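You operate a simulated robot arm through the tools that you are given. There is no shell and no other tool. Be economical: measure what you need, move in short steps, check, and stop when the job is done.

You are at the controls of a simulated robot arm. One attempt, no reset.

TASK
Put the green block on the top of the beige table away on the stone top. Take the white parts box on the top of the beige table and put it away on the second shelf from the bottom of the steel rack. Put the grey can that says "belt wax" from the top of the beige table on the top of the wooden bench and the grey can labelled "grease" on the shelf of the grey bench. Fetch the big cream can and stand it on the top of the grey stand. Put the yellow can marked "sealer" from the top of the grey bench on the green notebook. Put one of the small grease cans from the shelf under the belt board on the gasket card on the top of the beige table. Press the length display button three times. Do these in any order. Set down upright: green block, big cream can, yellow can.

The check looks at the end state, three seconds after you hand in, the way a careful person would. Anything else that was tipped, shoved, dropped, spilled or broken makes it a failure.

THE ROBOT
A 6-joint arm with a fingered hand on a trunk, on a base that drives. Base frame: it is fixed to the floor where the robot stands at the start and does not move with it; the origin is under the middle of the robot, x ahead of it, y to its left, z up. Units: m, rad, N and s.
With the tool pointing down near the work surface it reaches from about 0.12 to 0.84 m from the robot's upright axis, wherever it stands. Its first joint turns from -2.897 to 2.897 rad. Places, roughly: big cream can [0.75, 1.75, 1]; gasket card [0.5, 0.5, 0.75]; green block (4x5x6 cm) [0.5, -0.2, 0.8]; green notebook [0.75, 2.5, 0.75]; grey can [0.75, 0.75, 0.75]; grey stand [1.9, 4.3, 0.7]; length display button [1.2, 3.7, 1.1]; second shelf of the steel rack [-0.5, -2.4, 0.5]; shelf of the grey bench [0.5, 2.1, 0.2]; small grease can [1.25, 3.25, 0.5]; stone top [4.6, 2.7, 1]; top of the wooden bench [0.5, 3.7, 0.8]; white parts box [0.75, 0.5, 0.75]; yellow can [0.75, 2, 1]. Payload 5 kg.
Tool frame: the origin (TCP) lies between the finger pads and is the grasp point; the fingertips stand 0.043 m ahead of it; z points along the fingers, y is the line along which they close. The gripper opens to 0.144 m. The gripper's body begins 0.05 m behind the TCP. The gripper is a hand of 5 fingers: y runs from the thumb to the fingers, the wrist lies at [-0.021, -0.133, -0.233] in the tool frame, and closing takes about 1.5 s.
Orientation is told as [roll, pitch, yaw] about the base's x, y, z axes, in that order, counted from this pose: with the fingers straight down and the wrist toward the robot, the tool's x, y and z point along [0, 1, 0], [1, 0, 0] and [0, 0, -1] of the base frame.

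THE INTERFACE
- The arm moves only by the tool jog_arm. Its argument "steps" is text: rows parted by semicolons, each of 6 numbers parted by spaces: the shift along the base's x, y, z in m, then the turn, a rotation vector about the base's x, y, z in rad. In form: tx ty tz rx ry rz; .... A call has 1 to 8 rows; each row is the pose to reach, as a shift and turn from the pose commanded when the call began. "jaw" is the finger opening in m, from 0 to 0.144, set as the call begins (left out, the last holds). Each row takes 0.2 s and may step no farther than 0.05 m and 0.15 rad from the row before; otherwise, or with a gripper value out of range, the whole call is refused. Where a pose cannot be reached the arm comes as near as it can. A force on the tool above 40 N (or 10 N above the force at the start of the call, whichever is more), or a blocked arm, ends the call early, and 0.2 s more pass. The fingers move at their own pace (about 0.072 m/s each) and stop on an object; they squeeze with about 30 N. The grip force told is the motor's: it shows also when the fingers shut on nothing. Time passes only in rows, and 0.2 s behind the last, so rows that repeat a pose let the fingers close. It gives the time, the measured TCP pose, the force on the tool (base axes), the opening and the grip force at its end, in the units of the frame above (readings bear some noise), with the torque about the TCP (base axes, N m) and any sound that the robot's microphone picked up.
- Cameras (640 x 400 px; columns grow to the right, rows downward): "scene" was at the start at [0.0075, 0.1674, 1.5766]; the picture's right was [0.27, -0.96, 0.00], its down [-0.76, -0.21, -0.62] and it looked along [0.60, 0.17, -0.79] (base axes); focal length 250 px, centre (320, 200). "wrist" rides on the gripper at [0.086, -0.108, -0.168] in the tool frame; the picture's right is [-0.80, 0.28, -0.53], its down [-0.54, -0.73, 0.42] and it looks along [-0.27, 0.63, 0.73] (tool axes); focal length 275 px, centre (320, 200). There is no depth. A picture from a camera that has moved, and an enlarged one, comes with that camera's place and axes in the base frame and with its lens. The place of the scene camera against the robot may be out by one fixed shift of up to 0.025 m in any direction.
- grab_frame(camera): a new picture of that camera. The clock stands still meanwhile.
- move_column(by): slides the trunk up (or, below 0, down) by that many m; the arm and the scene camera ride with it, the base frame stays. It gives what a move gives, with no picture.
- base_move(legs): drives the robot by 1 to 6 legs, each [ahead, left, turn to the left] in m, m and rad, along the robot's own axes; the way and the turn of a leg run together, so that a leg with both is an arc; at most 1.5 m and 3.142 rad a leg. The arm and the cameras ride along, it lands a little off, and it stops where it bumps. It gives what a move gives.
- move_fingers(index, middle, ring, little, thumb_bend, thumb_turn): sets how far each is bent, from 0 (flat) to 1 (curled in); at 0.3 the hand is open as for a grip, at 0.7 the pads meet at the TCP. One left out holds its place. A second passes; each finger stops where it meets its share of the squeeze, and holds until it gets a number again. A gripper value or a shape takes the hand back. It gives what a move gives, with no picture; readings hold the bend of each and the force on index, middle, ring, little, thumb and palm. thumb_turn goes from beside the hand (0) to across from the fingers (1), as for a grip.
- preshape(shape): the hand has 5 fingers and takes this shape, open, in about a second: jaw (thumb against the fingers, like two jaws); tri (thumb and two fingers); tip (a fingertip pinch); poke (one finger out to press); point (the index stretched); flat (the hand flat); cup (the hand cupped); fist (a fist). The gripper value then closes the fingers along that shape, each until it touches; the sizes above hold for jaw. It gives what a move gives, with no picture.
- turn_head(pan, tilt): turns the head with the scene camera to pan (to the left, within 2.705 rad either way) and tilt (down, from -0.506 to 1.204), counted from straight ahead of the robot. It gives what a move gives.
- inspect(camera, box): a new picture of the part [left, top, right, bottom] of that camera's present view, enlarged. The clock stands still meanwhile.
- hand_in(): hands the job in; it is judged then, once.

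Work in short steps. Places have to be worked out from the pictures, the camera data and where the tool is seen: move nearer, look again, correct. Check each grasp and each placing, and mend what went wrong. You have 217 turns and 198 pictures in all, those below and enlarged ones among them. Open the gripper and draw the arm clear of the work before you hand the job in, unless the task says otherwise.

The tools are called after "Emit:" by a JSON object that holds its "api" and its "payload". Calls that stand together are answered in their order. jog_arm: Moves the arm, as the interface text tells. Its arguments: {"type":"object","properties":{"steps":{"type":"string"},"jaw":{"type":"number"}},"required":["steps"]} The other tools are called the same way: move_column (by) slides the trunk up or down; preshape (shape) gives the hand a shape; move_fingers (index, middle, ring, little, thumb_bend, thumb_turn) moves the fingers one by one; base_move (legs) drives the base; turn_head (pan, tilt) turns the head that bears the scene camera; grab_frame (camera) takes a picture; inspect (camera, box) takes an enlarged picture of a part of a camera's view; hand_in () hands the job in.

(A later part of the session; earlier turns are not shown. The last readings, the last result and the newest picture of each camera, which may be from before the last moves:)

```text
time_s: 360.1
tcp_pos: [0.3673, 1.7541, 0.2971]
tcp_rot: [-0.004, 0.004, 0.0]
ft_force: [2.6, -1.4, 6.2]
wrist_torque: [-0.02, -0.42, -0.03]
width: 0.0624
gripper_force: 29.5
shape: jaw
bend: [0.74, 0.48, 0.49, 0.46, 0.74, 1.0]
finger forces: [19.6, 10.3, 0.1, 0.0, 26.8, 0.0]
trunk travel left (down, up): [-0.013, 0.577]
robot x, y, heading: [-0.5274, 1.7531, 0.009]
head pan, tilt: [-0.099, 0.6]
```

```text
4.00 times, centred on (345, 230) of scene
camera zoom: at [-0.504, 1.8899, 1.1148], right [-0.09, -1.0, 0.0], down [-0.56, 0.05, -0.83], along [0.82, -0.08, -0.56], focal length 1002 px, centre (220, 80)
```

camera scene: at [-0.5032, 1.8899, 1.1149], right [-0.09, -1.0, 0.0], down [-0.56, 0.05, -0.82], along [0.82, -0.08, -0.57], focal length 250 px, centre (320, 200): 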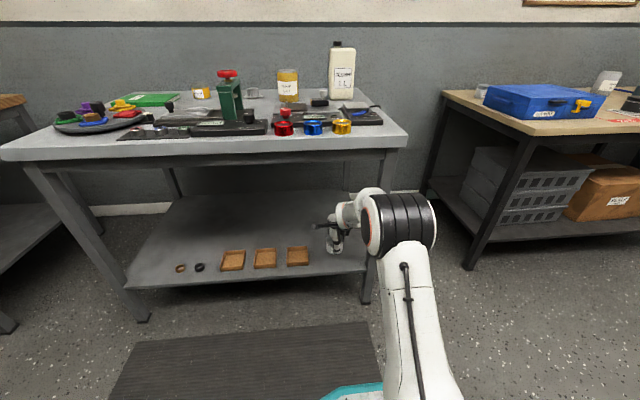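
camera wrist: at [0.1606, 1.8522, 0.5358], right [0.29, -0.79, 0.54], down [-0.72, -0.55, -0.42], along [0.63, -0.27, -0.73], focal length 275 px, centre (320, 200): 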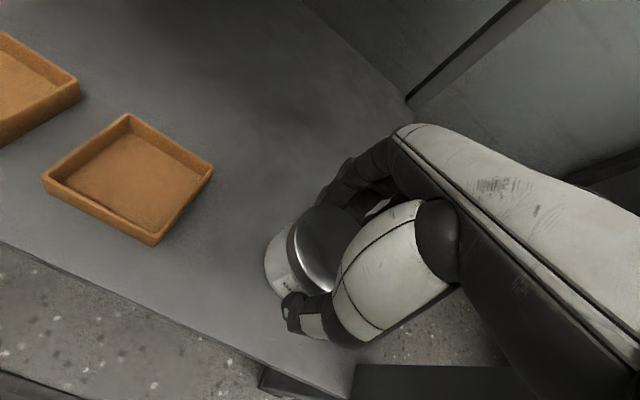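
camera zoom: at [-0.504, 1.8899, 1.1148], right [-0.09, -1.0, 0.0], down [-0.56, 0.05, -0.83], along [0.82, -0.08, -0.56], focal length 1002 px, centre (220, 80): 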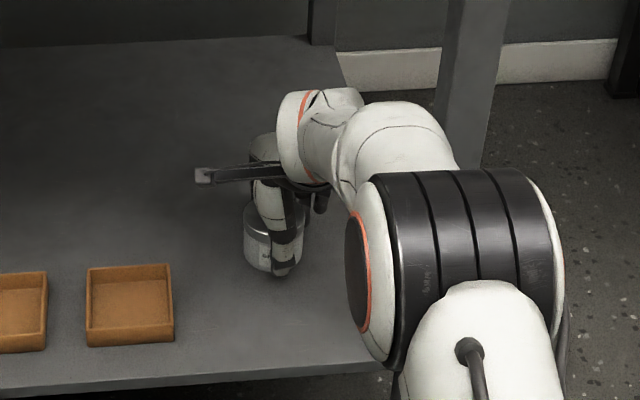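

Emit:
{"api": "jog_arm", "payload": {"steps": "0 0 0 0 0 0;0 0 0 0 0 0;0 0 0 0 0 0;0 0 0 0 0 0;0 0 0 0 0 0", "jaw": 0.12}}

Emit:
{"api": "jog_arm", "payload": {"steps": "0 0 0.02 0 0 0;0 0 0.05 0 0 0;0 0 0.08 0 0 0"}}

Emit:
{"api": "base_move", "payload": {"legs": [[-0.35, 0, -0.01]]}}

Emit:
{"api": "grab_frame", "payload": {"camera": "scene"}}

```text
time_s: 361.4
tcp_pos: [0.3671, 1.7529, 0.2952]
tcp_rot: [-0.004, 0.004, -0.001]
ft_force: [0.1, -0.3, -1.3]
wrist_torque: [0.01, 0.0, -0.02]
width: 0.1197
gripper_force: 0.1
shape: jaw
bend: [0.26, 0.34, 0.32, 0.32, 0.48, 0.99]
finger forces: [0.0, 0.0, 0.0, 0.1, 0.0, 0.1]
trunk travel left (down, up): [-0.013, 0.577]
robot x, y, heading: [-0.5251, 1.7557, 0.013]
head pan, tilt: [-0.099, 0.6]
```

```text
time_s: 362.1
tcp_pos: [0.368, 1.7527, 0.3732]
tcp_rot: [-0.003, 0.005, 0.002]
ft_force: [-0.2, 0.1, -1.4]
wrist_torque: [0.03, -0.03, 0.01]
width: 0.1197
gripper_force: 0.1
shape: jaw
bend: [0.26, 0.33, 0.32, 0.32, 0.48, 0.99]
finger forces: [0.0, 0.1, 0.0, 0.0, 0.0, 0.1]
trunk travel left (down, up): [-0.013, 0.577]
robot x, y, heading: [-0.5243, 1.7501, 0.006]
head pan, tilt: [-0.099, 0.6]
```

```text
time_s: 364.5
tcp_pos: [0.0086, 1.7449, 0.3748]
tcp_rot: [-0.003, 0.004, -0.008]
ft_force: [-0.2, -0.2, 0.1]
wrist_torque: [0.0, -0.02, -0.02]
width: 0.1197
gripper_force: 0.0
shape: jaw
bend: [0.26, 0.33, 0.32, 0.32, 0.48, 0.99]
finger forces: [0.0, 0.0, 0.0, 0.0, 0.1, 0.0]
trunk travel left (down, up): [-0.013, 0.577]
robot x, y, heading: [-0.8851, 1.7497, -0.0]
head pan, tilt: [-0.099, 0.6]
```

```text
58 pictures are left
camera scene: at [-0.8618, 1.8882, 1.1149], right [-0.1, -1.0, 0.0], down [-0.56, 0.06, -0.82], along [0.82, -0.08, -0.57], focal length 250 px, centre (320, 200)
```

scene: 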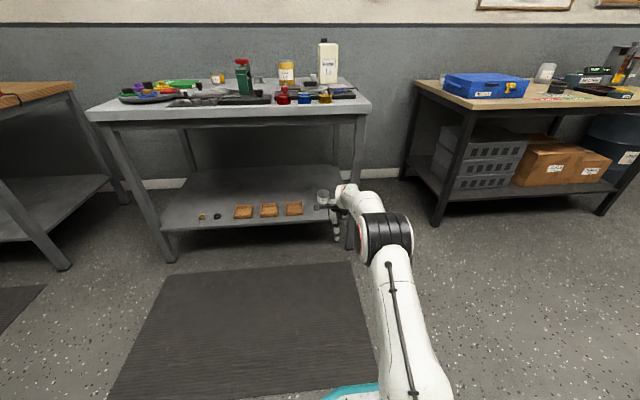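

The grease can stands on the shelf. Next the yellow "sealer" can on this bench: I raise the trunk and look at the top.

Emit:
{"api": "move_column", "payload": {"by": 0.4}}

Emit:
{"api": "move_column", "payload": {"by": 0.15}}

Emit:
{"api": "base_move", "payload": {"legs": [[0.4, 0.35, 0]]}}

Emit:
{"api": "turn_head", "payload": {"pan": -0.1, "tilt": 0.7}}

Emit:
{"api": "grab_frame", "payload": {"camera": "scene"}}

Emit:
{"api": "inspect", "payload": {"camera": "scene", "box": [220, 110, 440, 230]}}

```text
time_s: 368.3
tcp_pos: [0.0094, 1.7443, 0.7733]
tcp_rot: [-0.004, 0.003, -0.007]
ft_force: [-0.2, -0.2, 0.0]
wrist_torque: [0.03, 0.0, 0.02]
width: 0.1194
gripper_force: 0.0
shape: jaw
bend: [0.26, 0.33, 0.32, 0.32, 0.48, 0.99]
finger forces: [0.0, 0.0, 0.0, 0.1, 0.0, 0.0]
trunk travel left (down, up): [-0.413, 0.177]
robot x, y, heading: [-0.8844, 1.7521, 0.0]
head pan, tilt: [-0.099, 0.6]
```

```text
time_s: 370.0
tcp_pos: [0.0098, 1.7431, 0.9236]
tcp_rot: [-0.002, 0.004, -0.006]
ft_force: [-0.1, 0.1, 0.5]
wrist_torque: [0.01, 0.01, 0.0]
width: 0.1196
gripper_force: 0.0
shape: jaw
bend: [0.26, 0.33, 0.32, 0.32, 0.48, 0.99]
finger forces: [0.1, 0.1, 0.1, 0.0, 0.0, 0.0]
trunk travel left (down, up): [-0.563, 0.027]
robot x, y, heading: [-0.8861, 1.7527, -0.003]
head pan, tilt: [-0.099, 0.6]
```

```text
time_s: 372.1
tcp_pos: [0.2371, 1.9397, 0.9256]
tcp_rot: [-0.002, 0.01, -0.019]
ft_force: [-24.3, 1.8, 15.2]
wrist_torque: [-0.1, -0.17, -0.03]
width: 0.1077
gripper_force: 0.1
shape: jaw
bend: [0.71, 0.42, 0.31, 0.32, 0.48, 0.99]
finger forces: [14.1, 24.1, 0.0, 0.0, 0.1, 0.0]
trunk travel left (down, up): [-0.563, 0.027]
robot x, y, heading: [-0.6496, 1.9544, -0.002]
head pan, tilt: [-0.099, 0.6]
stopped in leg 1: the force on the tool passed its limit at 54 N (the readings are from after the stop); the commanded pose is now the measured one
```

```text
time_s: 372.8
tcp_pos: [0.2382, 1.9409, 0.9257]
tcp_rot: [-0.005, 0.008, -0.017]
ft_force: [-29.5, 2.8, 17.3]
wrist_torque: [-0.07, -0.09, 0.02]
width: 0.1074
gripper_force: 0.0
shape: jaw
bend: [0.71, 0.43, 0.31, 0.32, 0.48, 0.99]
finger forces: [16.6, 27.3, 0.0, 0.1, 0.1, 0.0]
trunk travel left (down, up): [-0.563, 0.027]
robot x, y, heading: [-0.6509, 1.9594, -0.003]
head pan, tilt: [-0.099, 0.7]
```

```text
57 pictures are left
camera scene: at [-0.6347, 2.0952, 1.6564], right [-0.1, -0.99, 0.0], down [-0.64, 0.07, -0.77], along [0.76, -0.08, -0.64], focal length 250 px, centre (320, 200)
```

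scene: 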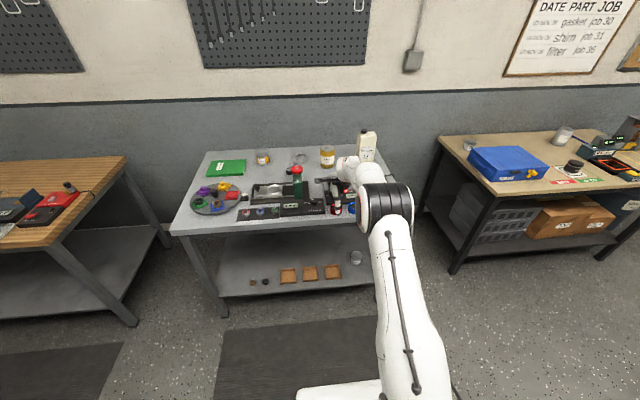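

```text
2.91 times, centred on (330, 170) of scene
camera zoom: at [-0.6347, 2.0952, 1.6564], right [-0.1, -0.99, 0.0], down [-0.64, 0.07, -0.77], along [0.76, -0.08, -0.64], focal length 728 px, centre (291, 287)
```

zoom: 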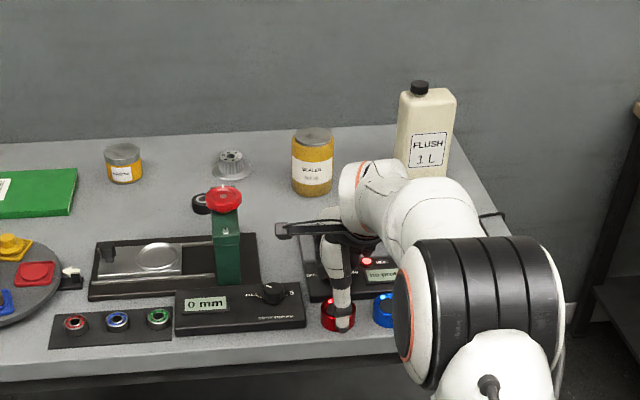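

The fingers ran into something on the bench top during that drive. I back out along the same line and inspect for damage.

Emit:
{"api": "base_move", "payload": {"legs": [[-0.12, -0.1, 0]]}}

Emit:
{"api": "jog_arm", "payload": {"steps": "0 0 0.05 0 0 0;0 0 0.1 0 0 0;0 0 0.15 0 0 0;0 0 0.18 0 0 0"}}

Emit:
{"api": "inspect", "payload": {"camera": "scene", "box": [240, 130, 420, 240]}}

Emit:
{"api": "grab_frame", "payload": {"camera": "wrist"}}

```text
time_s: 374.2
tcp_pos: [0.1202, 1.8405, 0.9237]
tcp_rot: [-0.003, 0.009, -0.015]
ft_force: [-0.6, 0.5, 0.3]
wrist_torque: [0.04, -0.03, -0.02]
width: 0.1199
gripper_force: 0.0
shape: jaw
bend: [0.26, 0.33, 0.31, 0.32, 0.48, 0.99]
finger forces: [0.1, 0.0, 0.0, 0.1, 0.1, 0.1]
trunk travel left (down, up): [-0.563, 0.027]
robot x, y, heading: [-0.7704, 1.8535, -0.01]
head pan, tilt: [-0.099, 0.7]
```

```text
time_s: 375.2
tcp_pos: [0.1182, 1.8365, 1.1047]
tcp_rot: [-0.004, 0.013, -0.017]
ft_force: [-0.2, 0.1, -0.9]
wrist_torque: [0.03, -0.02, -0.03]
width: 0.1199
gripper_force: 0.1
shape: jaw
bend: [0.26, 0.33, 0.32, 0.32, 0.48, 0.99]
finger forces: [0.1, 0.0, 0.0, 0.0, 0.1, 0.1]
trunk travel left (down, up): [-0.563, 0.027]
robot x, y, heading: [-0.7716, 1.855, -0.01]
head pan, tilt: [-0.099, 0.7]
```

```text
3.56 times, centred on (330, 185) of scene
camera zoom: at [-0.7509, 1.9946, 1.6563], right [-0.1, -0.99, 0.0], down [-0.64, 0.07, -0.77], along [0.76, -0.08, -0.64], focal length 890 px, centre (284, 253)
```

zoom: 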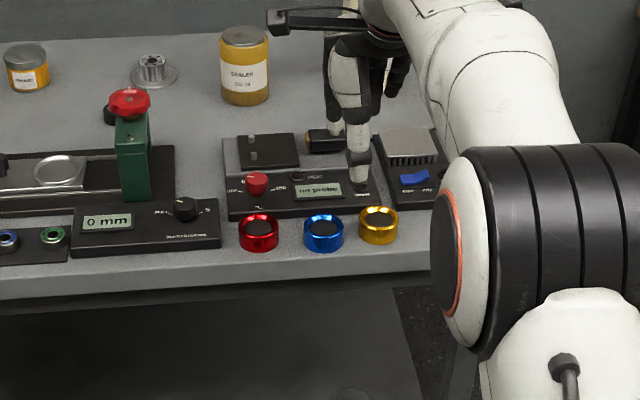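

```text
54 pictures are left
camera wrist: at [0.014, 1.926, 1.2726], right [0.28, -0.8, 0.53], down [-0.74, -0.53, -0.41], along [0.61, -0.28, -0.74], focal length 275 px, centre (320, 200)
```

wrist: 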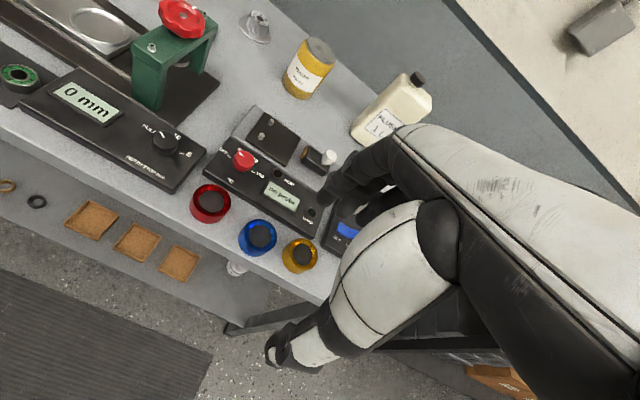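

Nothing on the bench appears displaced (ring spacing and devices match earlier pictures). The "SEALER" can is at about (0.66, 1.93). I drive in now with the hand at z 1.1.

Emit:
{"api": "base_move", "payload": {"legs": [[0.5, 0.09, 0.01]]}}

Emit:
{"api": "grab_frame", "payload": {"camera": "wrist"}}

```text
time_s: 378.2
tcp_pos: [0.6183, 1.9339, 1.1039]
tcp_rot: [-0.005, 0.011, -0.011]
ft_force: [0.7, 0.5, -0.5]
wrist_torque: [0.02, 0.01, 0.01]
width: 0.1197
gripper_force: 0.0
shape: jaw
bend: [0.26, 0.33, 0.32, 0.32, 0.48, 0.99]
finger forces: [0.0, 0.0, 0.0, 0.1, 0.0, 0.1]
trunk travel left (down, up): [-0.563, 0.027]
robot x, y, heading: [-0.2721, 1.9463, 0.001]
head pan, tilt: [-0.099, 0.7]
```

```text
53 pictures are left
camera wrist: at [0.5129, 2.0211, 1.2715], right [0.28, -0.8, 0.53], down [-0.74, -0.54, -0.41], along [0.62, -0.28, -0.74], focal length 275 px, centre (320, 200)
```

wrist: 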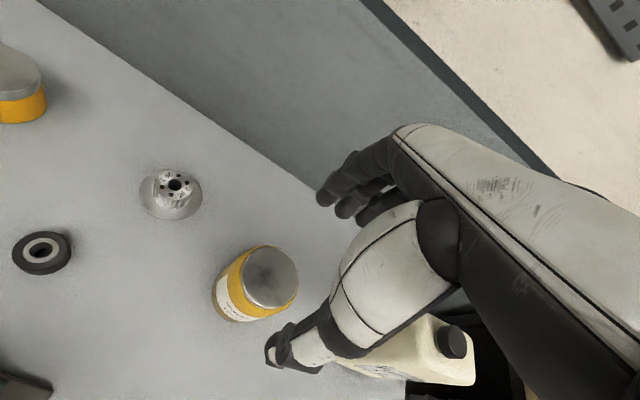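

Lid at (0.633, 1.931, 0.954). I pull the arm back 9 cm and bring the base 9 cm forward to be within reach.

Emit:
{"api": "jog_arm", "payload": {"steps": "-0.04 0 0 0 0 0;-0.08 0 0 0 0 0"}}

Emit:
{"api": "base_move", "payload": {"legs": [[0.09, 0, 0]]}}

Emit:
{"api": "jog_arm", "payload": {"steps": "0 0 -0.04 0 -0.01 0;0 0 -0.08 0 -0.01 0"}}

Emit:
{"api": "grab_frame", "payload": {"camera": "wrist"}}

```text
time_s: 378.8
tcp_pos: [0.5352, 1.934, 1.1043]
tcp_rot: [-0.003, 0.01, -0.011]
ft_force: [0.3, -0.3, 0.9]
wrist_torque: [0.0, -0.01, 0.0]
width: 0.1199
gripper_force: 0.0
shape: jaw
bend: [0.26, 0.33, 0.32, 0.32, 0.48, 0.99]
finger forces: [0.0, 0.1, 0.1, 0.0, 0.0, 0.0]
trunk travel left (down, up): [-0.563, 0.027]
robot x, y, heading: [-0.2709, 1.9442, 0.008]
head pan, tilt: [-0.099, 0.7]
```

```text
time_s: 379.9
tcp_pos: [0.6268, 1.9335, 1.1015]
tcp_rot: [-0.004, 0.012, -0.011]
ft_force: [0.8, -0.5, 0.4]
wrist_torque: [0.01, 0.0, 0.03]
width: 0.1198
gripper_force: 0.1
shape: jaw
bend: [0.26, 0.33, 0.32, 0.32, 0.48, 0.99]
finger forces: [0.1, 0.0, 0.0, 0.0, 0.0, 0.0]
trunk travel left (down, up): [-0.563, 0.027]
robot x, y, heading: [-0.1885, 1.9473, -0.001]
head pan, tilt: [-0.099, 0.7]
```

```text
time_s: 380.5
tcp_pos: [0.6267, 1.9337, 1.0227]
tcp_rot: [-0.003, 0.0, -0.013]
ft_force: [-0.5, -0.4, 1.3]
wrist_torque: [-0.01, 0.02, 0.01]
width: 0.12
gripper_force: 0.0
shape: jaw
bend: [0.26, 0.33, 0.32, 0.32, 0.48, 0.99]
finger forces: [0.0, 0.0, 0.0, 0.0, 0.0, 0.0]
trunk travel left (down, up): [-0.563, 0.027]
robot x, y, heading: [-0.1837, 1.9459, 0.002]
head pan, tilt: [-0.099, 0.7]
```

```text
52 pictures are left
camera wrist: at [0.5196, 2.0218, 1.1899], right [0.28, -0.8, 0.54], down [-0.73, -0.54, -0.42], along [0.62, -0.28, -0.73], focal length 275 px, centre (320, 200)
```

wrist: 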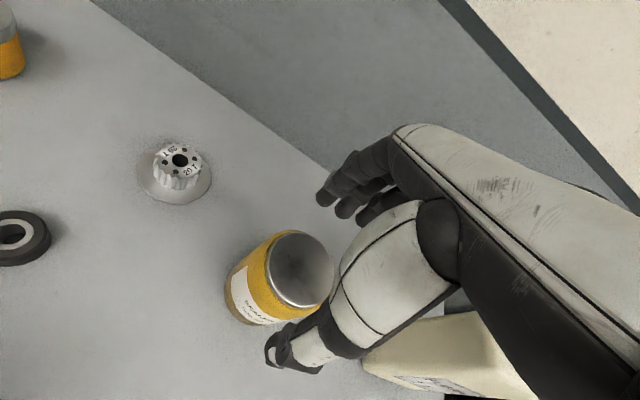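

Emit:
{"api": "jog_arm", "payload": {"steps": "0.005 -0.005 -0.03 0 0 0;0.005 -0.005 -0.065 0 0 0;0.005 -0.005 -0.1 0 0 0"}}

Emit:
{"api": "jog_arm", "payload": {"steps": "0 0 0 0 0 0;0 0 0 0 0 0;0 0 0 0 0 0;0 0 0 0 0 0;0 0 0 0 0 0", "jaw": 0.04}}

Emit:
{"api": "grab_frame", "payload": {"camera": "wrist"}}

```text
time_s: 381.3
tcp_pos: [0.6314, 1.9295, 0.9223]
tcp_rot: [-0.002, 0.004, -0.009]
ft_force: [0.1, 0.3, 0.6]
wrist_torque: [0.02, 0.05, 0.01]
width: 0.1198
gripper_force: 0.0
shape: jaw
bend: [0.26, 0.33, 0.32, 0.32, 0.48, 0.99]
finger forces: [0.0, 0.0, 0.0, 0.0, 0.1, 0.0]
trunk travel left (down, up): [-0.563, 0.027]
robot x, y, heading: [-0.1796, 1.9463, 0.005]
head pan, tilt: [-0.099, 0.7]
```

```text
time_s: 382.5
tcp_pos: [0.6291, 1.9273, 0.9239]
tcp_rot: [-0.004, 0.004, -0.011]
ft_force: [-0.1, -1.5, -0.7]
wrist_torque: [0.02, -0.07, -0.01]
width: 0.0755
gripper_force: 29.9
shape: jaw
bend: [0.74, 0.44, 0.45, 0.42, 0.69, 1.0]
finger forces: [15.6, 9.4, 0.0, 0.1, 26.2, 0.0]
trunk travel left (down, up): [-0.563, 0.027]
robot x, y, heading: [-0.1846, 1.9451, 0.003]
head pan, tilt: [-0.099, 0.7]
```

```text
51 pictures are left
camera wrist: at [0.5233, 2.0167, 1.0894], right [0.28, -0.8, 0.54], down [-0.73, -0.54, -0.42], along [0.62, -0.28, -0.73], focal length 275 px, centre (320, 200)
```

wrist: 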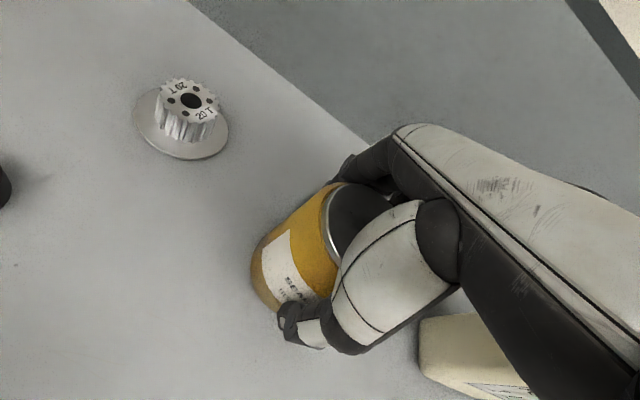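

Gripped. I lift 13 cm and slide the base left toward the green notebook (≈(0.70, 2.52)).

Emit:
{"api": "jog_arm", "payload": {"steps": "0 0 0.02 0 0 0;0 0 0.06 0 0 0;0 0 0.1 0 0 0;0 0 0.14 0 0 0"}}

Emit:
{"api": "base_move", "payload": {"legs": [[-0.05, 0, 0], [0, 0.56, 0]]}}

Emit:
{"api": "grab_frame", "payload": {"camera": "wrist"}}

Emit:
{"api": "grab_frame", "payload": {"camera": "scene"}}

```text
time_s: 383.5
tcp_pos: [0.6302, 1.9268, 1.0636]
tcp_rot: [-0.004, 0.004, -0.011]
ft_force: [-0.5, 0.5, -6.4]
wrist_torque: [0.01, -0.07, -0.02]
width: 0.0752
gripper_force: 29.8
shape: jaw
bend: [0.74, 0.44, 0.45, 0.42, 0.69, 1.0]
finger forces: [16.2, 9.3, 0.0, 0.0, 26.3, 0.1]
trunk travel left (down, up): [-0.563, 0.027]
robot x, y, heading: [-0.1832, 1.9476, 0.001]
head pan, tilt: [-0.099, 0.7]
```

```text
time_s: 387.3
tcp_pos: [0.5804, 2.4966, 1.0629]
tcp_rot: [-0.004, 0.003, -0.013]
ft_force: [-0.2, -0.1, -5.4]
wrist_torque: [0.0, 0.03, 0.02]
width: 0.0754
gripper_force: 29.8
shape: jaw
bend: [0.74, 0.44, 0.45, 0.42, 0.69, 1.0]
finger forces: [16.3, 9.3, 0.0, 0.0, 26.4, 0.0]
trunk travel left (down, up): [-0.563, 0.027]
robot x, y, heading: [-0.2344, 2.5118, -0.002]
head pan, tilt: [-0.099, 0.7]
```

```text
50 pictures are left
camera wrist: at [0.4738, 2.5849, 1.2303], right [0.28, -0.8, 0.54], down [-0.73, -0.54, -0.42], along [0.62, -0.28, -0.73], focal length 275 px, centre (320, 200)
```

wrist: 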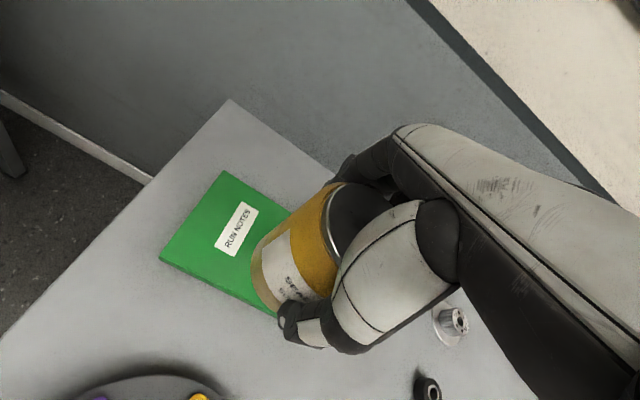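

```text
49 pictures are left
camera scene: at [-0.2139, 2.6545, 1.6562], right [-0.1, -1.0, 0.0], down [-0.64, 0.06, -0.76], along [0.76, -0.08, -0.64], focal length 250 px, centre (320, 200)
```

scene: 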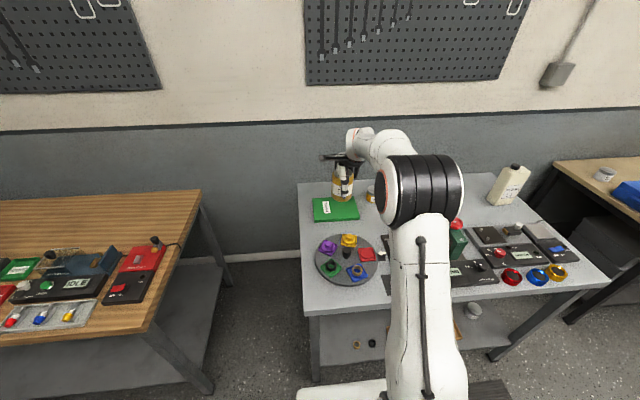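

Notebook centre ≈(0.663, 2.52). I drive 7 cm forward and lower over it.

Emit:
{"api": "base_move", "payload": {"legs": [[0.065, 0, 0]]}}

Emit:
{"api": "jog_arm", "payload": {"steps": "0.015 0.022 -0.03 0 0 0;0.017 0.022 -0.07 0 0 0;0.017 0.022 -0.1 0 0 0"}}

Emit:
{"api": "grab_frame", "payload": {"camera": "wrist"}}

Emit:
{"api": "inspect", "payload": {"camera": "scene", "box": [290, 120, 400, 240]}}

```text
time_s: 388.2
tcp_pos: [0.6456, 2.4969, 1.0622]
tcp_rot: [-0.004, 0.006, -0.013]
ft_force: [0.4, -0.6, -6.3]
wrist_torque: [0.0, 0.03, -0.01]
width: 0.0754
gripper_force: 30.2
shape: jaw
bend: [0.74, 0.44, 0.45, 0.42, 0.69, 1.0]
finger forces: [16.3, 9.6, 0.0, 0.0, 26.2, 0.0]
trunk travel left (down, up): [-0.563, 0.027]
robot x, y, heading: [-0.166, 2.5151, -0.0]
head pan, tilt: [-0.099, 0.7]
```

```text
time_s: 389.1
tcp_pos: [0.6618, 2.5182, 0.9622]
tcp_rot: [-0.004, 0.004, -0.01]
ft_force: [0.7, -0.4, -4.6]
wrist_torque: [0.01, 0.04, 0.01]
width: 0.0752
gripper_force: 30.3
shape: jaw
bend: [0.74, 0.44, 0.45, 0.42, 0.69, 1.0]
finger forces: [16.5, 9.6, 0.0, 0.0, 26.1, 0.1]
trunk travel left (down, up): [-0.563, 0.027]
robot x, y, heading: [-0.1698, 2.5145, 0.003]
head pan, tilt: [-0.099, 0.7]
```

```text
48 pictures are left
camera wrist: at [0.5543, 2.6067, 1.1292], right [0.28, -0.8, 0.54], down [-0.73, -0.54, -0.42], along [0.62, -0.28, -0.73], focal length 275 px, centre (320, 200)
```

wrist: 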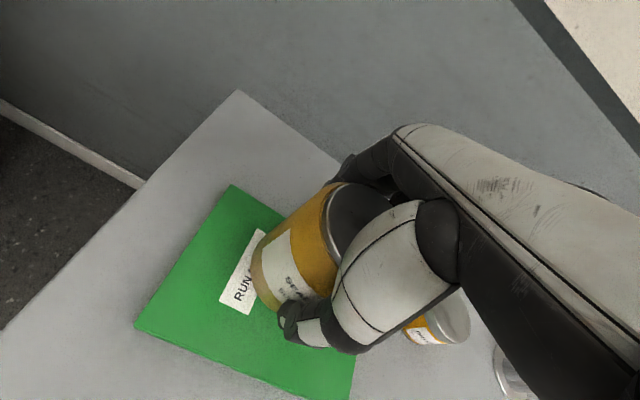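

```text
3.33 times, centred on (345, 180) of scene
camera zoom: at [-0.149, 2.6541, 1.6563], right [-0.1, -1.0, 0.0], down [-0.64, 0.06, -0.76], along [0.76, -0.07, -0.64], focal length 835 px, centre (237, 267)
```

zoom: 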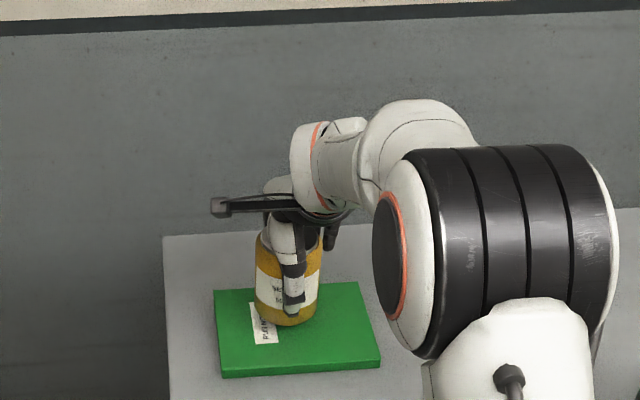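

Emit:
{"api": "jog_arm", "payload": {"steps": "0 0 -0.005 0 0 0;0 0 -0.009 0 0 0;0 0 -0.012 0 0 0"}}

Emit:
{"api": "jog_arm", "payload": {"steps": "0 0 -0.003 0 0 0;0 0 -0.006 0 0 0"}}

```text
time_s: 389.9
tcp_pos: [0.6601, 2.5181, 0.9502]
tcp_rot: [-0.004, 0.006, -0.014]
ft_force: [-0.7, 0.8, -4.9]
wrist_torque: [-0.04, 0.04, 0.0]
width: 0.0753
gripper_force: 29.6
shape: jaw
bend: [0.74, 0.44, 0.45, 0.42, 0.69, 1.0]
finger forces: [16.3, 9.5, 0.1, 0.0, 26.3, 0.0]
trunk travel left (down, up): [-0.563, 0.027]
robot x, y, heading: [-0.1707, 2.5135, -0.003]
head pan, tilt: [-0.099, 0.7]
```

```text
time_s: 390.4
tcp_pos: [0.6604, 2.52, 0.9452]
tcp_rot: [-0.004, 0.006, -0.014]
ft_force: [-0.2, 0.1, -5.6]
wrist_torque: [-0.03, 0.02, 0.02]
width: 0.0754
gripper_force: 30.2
shape: jaw
bend: [0.74, 0.44, 0.45, 0.42, 0.69, 1.0]
finger forces: [16.2, 9.5, 0.1, 0.0, 26.3, 0.1]
trunk travel left (down, up): [-0.563, 0.027]
robot x, y, heading: [-0.1666, 2.5153, 0.004]
head pan, tilt: [-0.099, 0.7]
```

Emit:
{"api": "jog_arm", "payload": {"steps": "0 0 -0.003 0 0 0;0 0 -0.006 0 0 0"}}

```text
time_s: 391.1
tcp_pos: [0.6606, 2.5196, 0.9403]
tcp_rot: [-0.002, 0.001, -0.013]
ft_force: [-2.1, 0.4, 0.8]
wrist_torque: [0.0, -0.01, 0.04]
width: 0.0751
gripper_force: 30.5
shape: jaw
bend: [0.74, 0.44, 0.45, 0.42, 0.69, 1.0]
finger forces: [16.1, 9.3, 0.0, 0.0, 26.9, 0.0]
trunk travel left (down, up): [-0.563, 0.027]
robot x, y, heading: [-0.1698, 2.5177, 0.003]
head pan, tilt: [-0.099, 0.7]
```

The load is taken up (contact). I lower 1 mm more, open, and lift clear.

Emit:
{"api": "jog_arm", "payload": {"steps": "0 0 -0.001 0 0 0;0 0 -0.001 0 0 0"}}

Emit:
{"api": "jog_arm", "payload": {"steps": "0 0 0 0 0 0;0 0 0 0 0 0;0 0 0 0 0 0;0 0 0 0 0 0;0 0 0 0 0 0", "jaw": 0.13}}

Emit:
{"api": "jog_arm", "payload": {"steps": "0 0 0.03 0 0 0;0 0 0.07 0 0 0;0 0 0.12 0 0 0;0 0 0.16 0 0 0"}}

Emit:
{"api": "grab_frame", "payload": {"camera": "wrist"}}

```text
time_s: 391.6
tcp_pos: [0.6614, 2.5179, 0.9402]
tcp_rot: [-0.003, 0.0, -0.014]
ft_force: [0.7, 1.1, 7.5]
wrist_torque: [0.0, -0.08, 0.03]
width: 0.0754
gripper_force: 30.2
shape: jaw
bend: [0.74, 0.44, 0.45, 0.42, 0.69, 1.0]
finger forces: [17.1, 10.1, 0.1, 0.0, 27.1, 0.0]
trunk travel left (down, up): [-0.563, 0.027]
robot x, y, heading: [-0.172, 2.5172, -0.001]
head pan, tilt: [-0.099, 0.7]
```

```text
time_s: 392.9
tcp_pos: [0.6598, 2.5173, 0.9372]
tcp_rot: [-0.003, 0.004, -0.013]
ft_force: [-0.5, 0.2, 0.8]
wrist_torque: [0.01, 0.0, -0.01]
width: 0.1299
gripper_force: 0.1
shape: jaw
bend: [0.27, 0.32, 0.31, 0.31, 0.39, 0.98]
finger forces: [0.0, 0.1, 0.1, 0.0, 0.0, 0.0]
trunk travel left (down, up): [-0.563, 0.027]
robot x, y, heading: [-0.167, 2.5153, 0.002]
head pan, tilt: [-0.099, 0.7]
```

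```text
time_s: 393.9
tcp_pos: [0.6615, 2.5171, 1.0986]
tcp_rot: [-0.003, 0.004, -0.012]
ft_force: [-1.0, -0.7, -0.6]
wrist_torque: [-0.01, -0.04, 0.0]
width: 0.1298
gripper_force: 0.0
shape: jaw
bend: [0.27, 0.32, 0.31, 0.31, 0.39, 0.98]
finger forces: [0.0, 0.1, 0.0, 0.0, 0.1, 0.0]
trunk travel left (down, up): [-0.563, 0.027]
robot x, y, heading: [-0.1697, 2.5196, -0.0]
head pan, tilt: [-0.099, 0.7]
```

```text
46 pictures are left
camera wrist: at [0.555, 2.6051, 1.2665], right [0.28, -0.8, 0.54], down [-0.73, -0.54, -0.42], along [0.62, -0.28, -0.73], focal length 275 px, centre (320, 200)
```

wrist: 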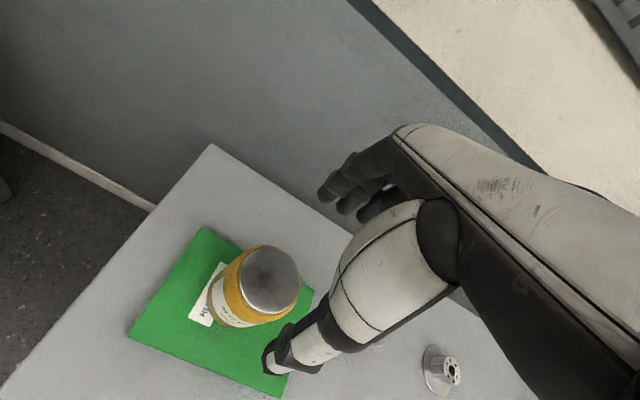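

Sealer stands on the notebook. Now fetch the belt-wax can: retract, back off, slide right to the beige table.

Emit:
{"api": "jog_arm", "payload": {"steps": "-0.04 0 0.01 0 0 0;-0.08 0 0.03 0 0 0;-0.12 0 0.05 0 0 0"}}

Emit:
{"api": "base_move", "payload": {"legs": [[-0.4, 0, 0], [0, -0.8, 0], [0, -0.82, 0]]}}

Emit:
{"api": "base_move", "payload": {"legs": [[0.5, 0, 0]]}}

Emit:
{"api": "grab_frame", "payload": {"camera": "wrist"}}

```text
time_s: 394.6
tcp_pos: [0.541, 2.5169, 1.1485]
tcp_rot: [-0.003, 0.004, -0.013]
ft_force: [-0.5, -0.1, -0.2]
wrist_torque: [-0.03, 0.02, -0.01]
width: 0.1299
gripper_force: 0.1
shape: jaw
bend: [0.27, 0.32, 0.31, 0.31, 0.39, 0.98]
finger forces: [0.1, 0.1, 0.0, 0.0, 0.0, 0.0]
trunk travel left (down, up): [-0.563, 0.027]
robot x, y, heading: [-0.1706, 2.5149, 0.002]
head pan, tilt: [-0.099, 0.7]
```

```text
time_s: 404.9
tcp_pos: [0.1775, 0.9267, 1.15]
tcp_rot: [-0.004, 0.004, 0.004]
ft_force: [-0.6, 0.9, 0.2]
wrist_torque: [-0.01, 0.03, -0.01]
width: 0.1297
gripper_force: 0.1
shape: jaw
bend: [0.27, 0.32, 0.31, 0.31, 0.39, 0.98]
finger forces: [0.0, 0.0, 0.0, 0.0, 0.0, 0.1]
trunk travel left (down, up): [-0.563, 0.027]
robot x, y, heading: [-0.5327, 0.9137, 0.017]
head pan, tilt: [-0.099, 0.7]
```

```text
time_s: 407.8
tcp_pos: [0.6827, 0.9306, 1.1486]
tcp_rot: [-0.004, 0.002, 0.0]
ft_force: [0.1, 0.7, -0.5]
wrist_torque: [-0.01, 0.05, 0.01]
width: 0.13
gripper_force: 0.1
shape: jaw
bend: [0.27, 0.32, 0.31, 0.31, 0.39, 0.98]
finger forces: [0.1, 0.0, 0.0, 0.0, 0.0, 0.0]
trunk travel left (down, up): [-0.563, 0.027]
robot x, y, heading: [-0.0266, 0.9205, 0.006]
head pan, tilt: [-0.099, 0.7]
```

```text
45 pictures are left
camera wrist: at [0.5756, 1.0181, 1.3157], right [0.29, -0.79, 0.54], down [-0.73, -0.54, -0.42], along [0.62, -0.27, -0.73], focal length 275 px, centre (320, 200)
```

wrist: 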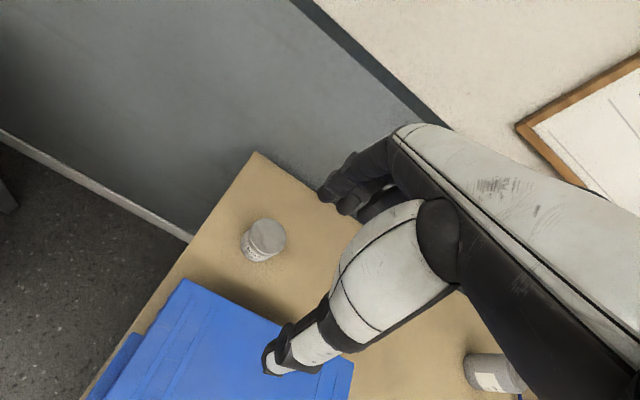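

Belt wax at (0.823, 0.919). I move above it and check.

Emit:
{"api": "base_move", "payload": {"legs": [[0.02, 0, 0]]}}

Emit:
{"api": "jog_arm", "payload": {"steps": "0.03 -0.003 -0.035 0 0 0;0.06 -0.006 -0.075 0 0 0;0.09 -0.009 -0.115 0 0 0;0.115 -0.011 -0.155 0 0 0;0.12 -0.011 -0.2 0 0 0"}}

Emit:
{"api": "grab_frame", "payload": {"camera": "wrist"}}

```text
time_s: 408.6
tcp_pos: [0.7033, 0.9299, 1.1475]
tcp_rot: [-0.003, 0.005, 0.001]
ft_force: [1.5, 0.5, 0.0]
wrist_torque: [0.02, 0.04, -0.02]
width: 0.1302
gripper_force: 0.1
shape: jaw
bend: [0.27, 0.32, 0.31, 0.31, 0.39, 0.98]
finger forces: [0.1, 0.1, 0.0, 0.1, 0.0, 0.0]
trunk travel left (down, up): [-0.563, 0.027]
robot x, y, heading: [-0.0092, 0.921, 0.012]
head pan, tilt: [-0.099, 0.7]
```

```text
time_s: 409.8
tcp_pos: [0.8226, 0.9208, 0.9486]
tcp_rot: [-0.004, 0.003, 0.001]
ft_force: [0.6, 0.9, 0.2]
wrist_torque: [-0.01, 0.06, 0.02]
width: 0.1297
gripper_force: 0.1
shape: jaw
bend: [0.27, 0.32, 0.31, 0.31, 0.39, 0.98]
finger forces: [0.0, 0.0, 0.1, 0.0, 0.0, 0.0]
trunk travel left (down, up): [-0.563, 0.027]
robot x, y, heading: [-0.009, 0.9201, 0.014]
head pan, tilt: [-0.099, 0.7]
```

```text
44 pictures are left
camera wrist: at [0.715, 1.0084, 1.1149], right [0.28, -0.79, 0.54], down [-0.73, -0.54, -0.42], along [0.62, -0.27, -0.73], focal length 275 px, centre (320, 200)
```

wrist: 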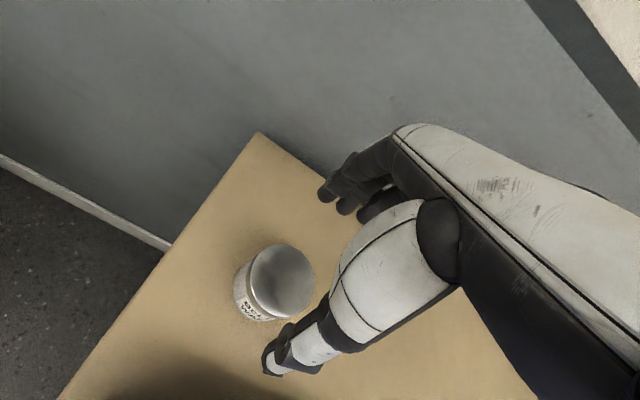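

Emit:
{"api": "jog_arm", "payload": {"steps": "0 -0.001 -0.03 0 0 0;0 -0.001 -0.06 0 0 0;0 -0.001 -0.092 0 0 0"}}

Emit:
{"api": "jog_arm", "payload": {"steps": "0 0 0 0 0 0;0 0 0 0 0 0;0 0 0 0 0 0;0 0 0 0 0 0;0 0 0 0 0 0", "jaw": 0.04}}

Emit:
{"api": "jog_arm", "payload": {"steps": "0 0 0.01 0 0 0;0 0 0.04 0 0 0;0 0 0.09 0 0 0;0 0 0.14 0 0 0;0 0 0.19 0 0 0;0 0 0.24 0 0 0"}}

Emit:
{"api": "inspect", "payload": {"camera": "wrist", "box": [220, 160, 420, 360]}}

```text
time_s: 410.6
tcp_pos: [0.8217, 0.9177, 0.8567]
tcp_rot: [-0.005, 0.003, 0.0]
ft_force: [-0.1, 0.8, 1.0]
wrist_torque: [0.0, 0.04, -0.02]
width: 0.1303
gripper_force: 0.0
shape: jaw
bend: [0.27, 0.32, 0.31, 0.31, 0.39, 0.98]
finger forces: [0.0, 0.0, 0.0, 0.0, 0.0, 0.0]
trunk travel left (down, up): [-0.563, 0.027]
robot x, y, heading: [-0.0049, 0.9213, 0.015]
head pan, tilt: [-0.099, 0.7]
```

```text
time_s: 411.8
tcp_pos: [0.8217, 0.9176, 0.8562]
tcp_rot: [-0.003, 0.006, 0.001]
ft_force: [0.1, 0.7, 0.1]
wrist_torque: [-0.02, 0.02, -0.03]
width: 0.0615
gripper_force: 29.7
shape: jaw
bend: [0.74, 0.48, 0.49, 0.46, 0.72, 1.0]
finger forces: [16.2, 8.8, 0.0, 0.0, 26.3, 0.1]
trunk travel left (down, up): [-0.563, 0.027]
robot x, y, heading: [-0.0073, 0.9223, 0.017]
head pan, tilt: [-0.099, 0.7]
```

```text
time_s: 413.2
tcp_pos: [0.8189, 0.9188, 1.0959]
tcp_rot: [-0.004, 0.006, 0.0]
ft_force: [-0.3, 0.4, -3.4]
wrist_torque: [0.01, -0.06, 0.01]
width: 0.061
gripper_force: 30.5
shape: jaw
bend: [0.74, 0.48, 0.5, 0.46, 0.72, 1.0]
finger forces: [16.7, 9.0, 0.0, 0.0, 26.2, 0.0]
trunk travel left (down, up): [-0.563, 0.027]
robot x, y, heading: [-0.0067, 0.9231, 0.008]
head pan, tilt: [-0.099, 0.7]
```

```text
2.00 times, centred on (320, 260) of wrist
camera zoom: at [0.712, 1.006, 1.2637], right [0.29, -0.79, 0.54], down [-0.73, -0.54, -0.42], along [0.62, -0.27, -0.73], focal length 551 px, centre (320, 80)
```

zoom: 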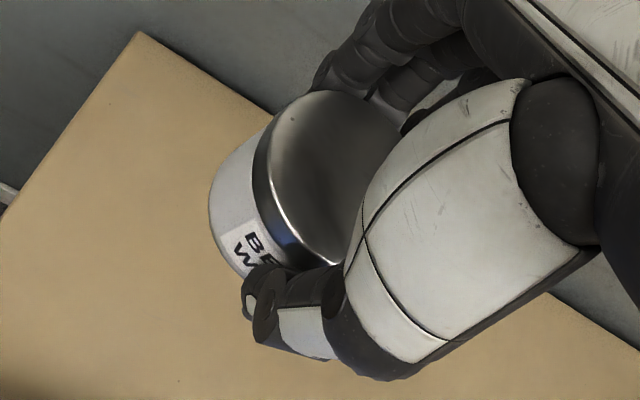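

Belt wax held. I retract, back off, and drive left to the wooden bench.

Emit:
{"api": "jog_arm", "payload": {"steps": "-0.045 0 0.005 0 0 0;-0.09 0 0.01 0 0 0;-0.135 0 0.015 0 0 0;-0.18 0 0.02 0 0 0;-0.22 0 0.03 0 0 0"}}

Emit:
{"api": "base_move", "payload": {"legs": [[-0.55, 0, -0.01], [0, 1.4, 0], [0, 1.25, 0]]}}

Emit:
{"api": "turn_head", "payload": {"pan": 0.0, "tilt": 0.65}}

Emit:
{"api": "grab_frame", "payload": {"camera": "scene"}}

```text
time_s: 414.4
tcp_pos: [0.6018, 0.9207, 1.1262]
tcp_rot: [-0.002, 0.005, -0.001]
ft_force: [-0.9, 0.1, -2.3]
wrist_torque: [0.03, 0.01, -0.05]
width: 0.0614
gripper_force: 30.2
shape: jaw
bend: [0.74, 0.48, 0.5, 0.46, 0.72, 1.0]
finger forces: [16.5, 9.1, 0.1, 0.1, 26.1, 0.0]
trunk travel left (down, up): [-0.563, 0.027]
robot x, y, heading: [-0.0084, 0.9215, 0.012]
head pan, tilt: [-0.099, 0.7]
```

```text
time_s: 430.2
tcp_pos: [0.0448, 3.5954, 1.1264]
tcp_rot: [-0.004, 0.004, 0.004]
ft_force: [-0.7, 0.9, -2.4]
wrist_torque: [-0.02, 0.04, -0.03]
width: 0.0612
gripper_force: 30.0
shape: jaw
bend: [0.74, 0.48, 0.5, 0.46, 0.72, 1.0]
finger forces: [16.7, 9.1, 0.0, 0.1, 26.1, 0.1]
trunk travel left (down, up): [-0.563, 0.027]
robot x, y, heading: [-0.5642, 3.594, 0.016]
head pan, tilt: [-0.099, 0.7]
```

```text
time_s: 430.8
tcp_pos: [0.0443, 3.5956, 1.1268]
tcp_rot: [-0.004, 0.005, 0.003]
ft_force: [0.6, -0.5, -2.4]
wrist_torque: [-0.04, 0.03, 0.0]
width: 0.0609
gripper_force: 29.7
shape: jaw
bend: [0.74, 0.48, 0.5, 0.46, 0.72, 1.0]
finger forces: [16.7, 9.1, 0.1, 0.0, 26.1, 0.0]
trunk travel left (down, up): [-0.563, 0.027]
robot x, y, heading: [-0.5653, 3.5894, 0.017]
head pan, tilt: [0.0, 0.649]
```

```text
42 pictures are left
camera scene: at [-0.5473, 3.7408, 1.6606], right [0.02, -1.0, 0.0], down [-0.6, -0.01, -0.8], along [0.8, 0.01, -0.6], focal length 250 px, centre (320, 200)
```

scene: 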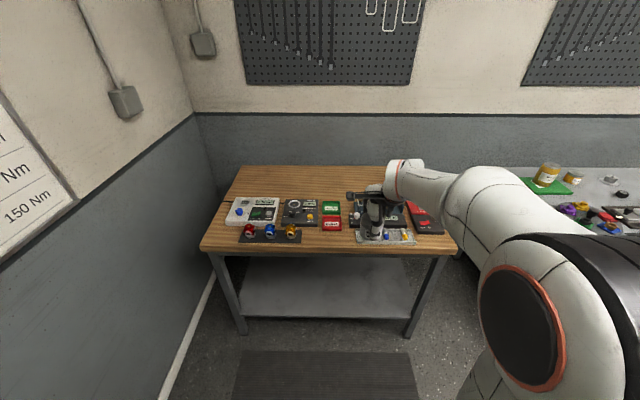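

Emit:
{"api": "inspect", "payload": {"camera": "scene", "box": [200, 150, 460, 270]}}

```text
2.46 times, centred on (330, 210) of scene
camera zoom: at [-0.5473, 3.7408, 1.6606], right [0.02, -1.0, 0.0], down [-0.6, -0.01, -0.8], along [0.8, 0.01, -0.6], focal length 616 px, centre (295, 175)
```

zoom: 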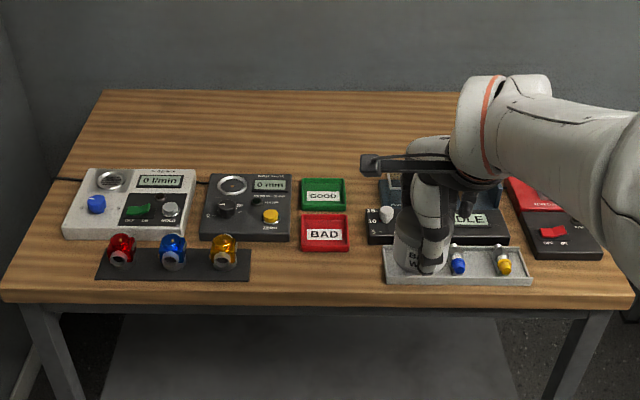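

The rear strip of the bench top is free; I choose (0.63, 3.68) behind the GOOD tray. I drive in and extend.

Emit:
{"api": "base_move", "payload": {"legs": [[0.365, 0.08, -0.015]]}}

Emit:
{"api": "jog_arm", "payload": {"steps": "0.045 0 0 0 0 0;0.09 0 0 0 0 0;0.135 0 -0.005 0 0 0;0.18 0 -0.02 0 0 0;0.21 0 -0.06 0 0 0"}}

Emit:
{"api": "grab_frame", "payload": {"camera": "wrist"}}

Emit:
{"api": "grab_frame", "payload": {"camera": "scene"}}

```text
time_s: 433.2
tcp_pos: [0.4138, 3.6681, 1.1255]
tcp_rot: [-0.005, 0.005, -0.012]
ft_force: [0.7, 0.1, -3.3]
wrist_torque: [-0.02, 0.02, -0.01]
width: 0.0611
gripper_force: 30.1
shape: jaw
bend: [0.74, 0.48, 0.5, 0.46, 0.72, 1.0]
finger forces: [16.7, 9.1, 0.0, 0.0, 26.1, 0.0]
trunk travel left (down, up): [-0.563, 0.027]
robot x, y, heading: [-0.1962, 3.6758, -0.002]
head pan, tilt: [0.0, 0.649]
```

```text
time_s: 434.4
tcp_pos: [0.6239, 3.6684, 1.0647]
tcp_rot: [-0.003, 0.008, -0.011]
ft_force: [-0.5, 0.2, -1.2]
wrist_torque: [-0.03, 0.08, 0.0]
width: 0.0612
gripper_force: 30.2
shape: jaw
bend: [0.74, 0.48, 0.5, 0.46, 0.73, 1.0]
finger forces: [16.9, 9.3, 0.0, 0.0, 26.2, 0.0]
trunk travel left (down, up): [-0.563, 0.027]
robot x, y, heading: [-0.1958, 3.6766, 0.005]
head pan, tilt: [0.0, 0.649]
```

```text
40 pictures are left
camera wrist: at [0.5177, 3.7572, 1.2311], right [0.28, -0.8, 0.54], down [-0.73, -0.54, -0.42], along [0.62, -0.28, -0.73], focal length 275 px, centre (320, 200)
```

wrist: 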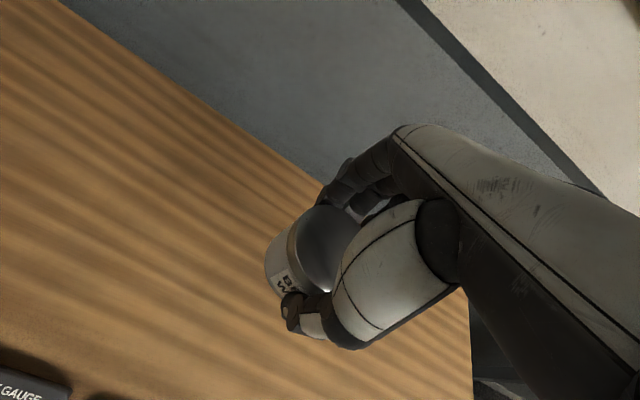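

```text
39 pictures are left
camera scene: at [-0.1734, 3.8235, 1.6606], right [0.0, -1.0, 0.0], down [-0.61, 0.0, -0.8], along [0.8, 0.0, -0.61], focal length 250 px, centre (320, 200)
```

scene: 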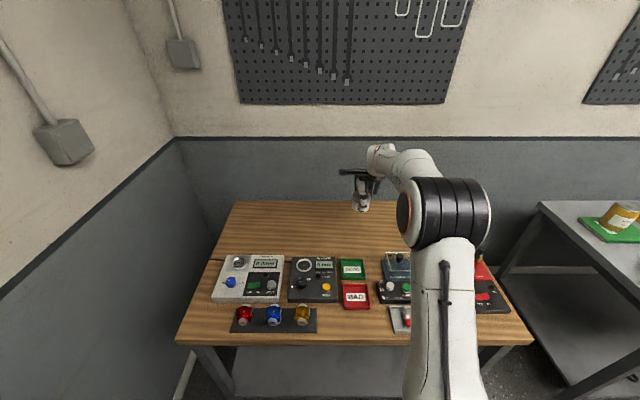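

Free space beneath. I lower quickly to z 0.93, then slowly until contact.

Emit:
{"api": "jog_arm", "payload": {"steps": "0 0 -0.045 0 0 0;0 0 -0.09 0 0 0;0 0 -0.13 0 0 0"}}

Emit:
{"api": "inspect", "payload": {"camera": "scene", "box": [310, 160, 410, 260]}}

Emit:
{"api": "jog_arm", "payload": {"steps": "0 0 -0.006 0 0 0;0 0 -0.012 0 0 0;0 0 -0.018 0 0 0"}}

```text
time_s: 435.2
tcp_pos: [0.6256, 3.669, 0.9367]
tcp_rot: [-0.005, 0.004, -0.012]
ft_force: [0.8, 0.4, -0.2]
wrist_torque: [0.03, 0.06, -0.02]
width: 0.0612
gripper_force: 30.3
shape: jaw
bend: [0.74, 0.48, 0.5, 0.46, 0.73, 1.0]
finger forces: [16.8, 9.3, 0.0, 0.0, 25.9, 0.1]
trunk travel left (down, up): [-0.563, 0.027]
robot x, y, heading: [-0.1938, 3.6761, 0.001]
head pan, tilt: [0.0, 0.649]
```

```text
4.00 times, centred on (360, 210) of scene
camera zoom: at [-0.1743, 3.8235, 1.6607], right [0.0, -1.0, 0.0], down [-0.6, 0.0, -0.8], along [0.8, 0.0, -0.6], focal length 1002 px, centre (160, 160)
```

zoom: 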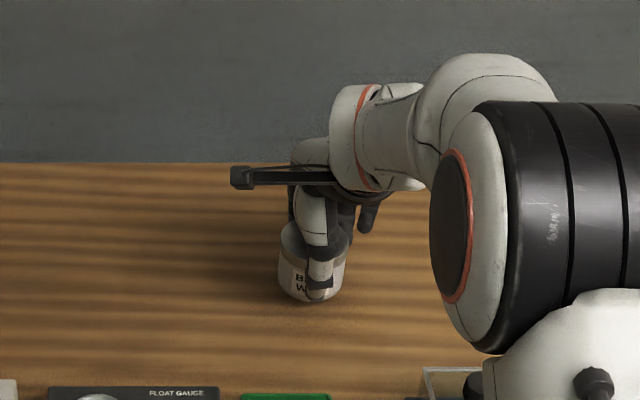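

```text
time_s: 436.0
tcp_pos: [0.6243, 3.6677, 0.9179]
tcp_rot: [-0.004, 0.006, -0.012]
ft_force: [-0.7, 0.5, -3.4]
wrist_torque: [0.0, 0.01, 0.0]
width: 0.0612
gripper_force: 29.4
shape: jaw
bend: [0.74, 0.48, 0.5, 0.46, 0.73, 1.0]
finger forces: [16.8, 9.1, 0.0, 0.0, 26.0, 0.0]
trunk travel left (down, up): [-0.563, 0.027]
robot x, y, heading: [-0.1964, 3.6753, -0.003]
head pan, tilt: [0.0, 0.649]
```

Emit:
{"api": "jog_arm", "payload": {"steps": "0 0 -0.004 0 0 0;0 0 -0.008 0 0 0;0 0 -0.012 0 0 0"}}

```text
time_s: 436.8
tcp_pos: [0.6237, 3.6697, 0.9065]
tcp_rot: [-0.003, 0.003, -0.011]
ft_force: [-1.4, -0.1, 1.3]
wrist_torque: [-0.03, -0.05, -0.04]
width: 0.061
gripper_force: 30.4
shape: jaw
bend: [0.74, 0.48, 0.5, 0.46, 0.72, 1.0]
finger forces: [16.3, 9.0, 0.0, 0.0, 26.9, 0.1]
trunk travel left (down, up): [-0.563, 0.027]
robot x, y, heading: [-0.1941, 3.6784, 0.003]
head pan, tilt: [0.0, 0.649]
```

Contact (load taken). I open and lift clear.

Emit:
{"api": "jog_arm", "payload": {"steps": "0 0 0 0 0 0;0 0 0 0 0 0;0 0 0 0 0 0;0 0 0 0 0 0;0 0 0 0 0 0", "jaw": 0.13}}

Emit:
{"api": "jog_arm", "payload": {"steps": "0 0 0.03 0 0 0;0 0 0.07 0 0 0;0 0 0.12 0 0 0;0 0 0.17 0 0 0;-0.03 0 0.21 0 0 0;-0.07 0 0.23 0 0 0"}}

Emit:
{"api": "grab_frame", "payload": {"camera": "wrist"}}

```text
time_s: 438.0
tcp_pos: [0.6241, 3.6689, 0.9055]
tcp_rot: [-0.004, 0.005, -0.014]
ft_force: [-0.1, 0.3, 0.0]
wrist_torque: [0.01, -0.03, 0.0]
width: 0.1298
gripper_force: 0.0
shape: jaw
bend: [0.27, 0.32, 0.31, 0.31, 0.39, 0.98]
finger forces: [0.0, 0.1, 0.0, 0.1, 0.1, 0.1]
trunk travel left (down, up): [-0.563, 0.027]
robot x, y, heading: [-0.1956, 3.6771, -0.001]
head pan, tilt: [0.0, 0.649]
```

```text
time_s: 439.4
tcp_pos: [0.5516, 3.6701, 1.1378]
tcp_rot: [-0.002, 0.003, -0.013]
ft_force: [-0.7, 0.7, 0.1]
wrist_torque: [0.01, -0.03, 0.05]
width: 0.13
gripper_force: 0.0
shape: jaw
bend: [0.27, 0.32, 0.31, 0.31, 0.39, 0.98]
finger forces: [0.1, 0.0, 0.1, 0.1, 0.0, 0.0]
trunk travel left (down, up): [-0.563, 0.027]
robot x, y, heading: [-0.1961, 3.6798, -0.002]
head pan, tilt: [0.0, 0.649]
```

```text
37 pictures are left
camera wrist: at [0.4461, 3.758, 1.3045], right [0.28, -0.8, 0.54], down [-0.73, -0.54, -0.42], along [0.62, -0.28, -0.73], focal length 275 px, centre (320, 200)
```

wrist: 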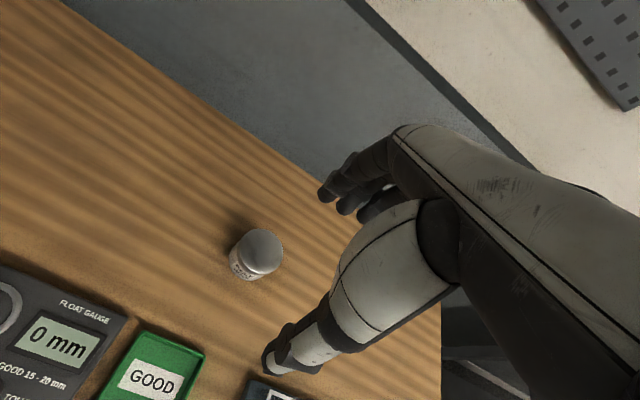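

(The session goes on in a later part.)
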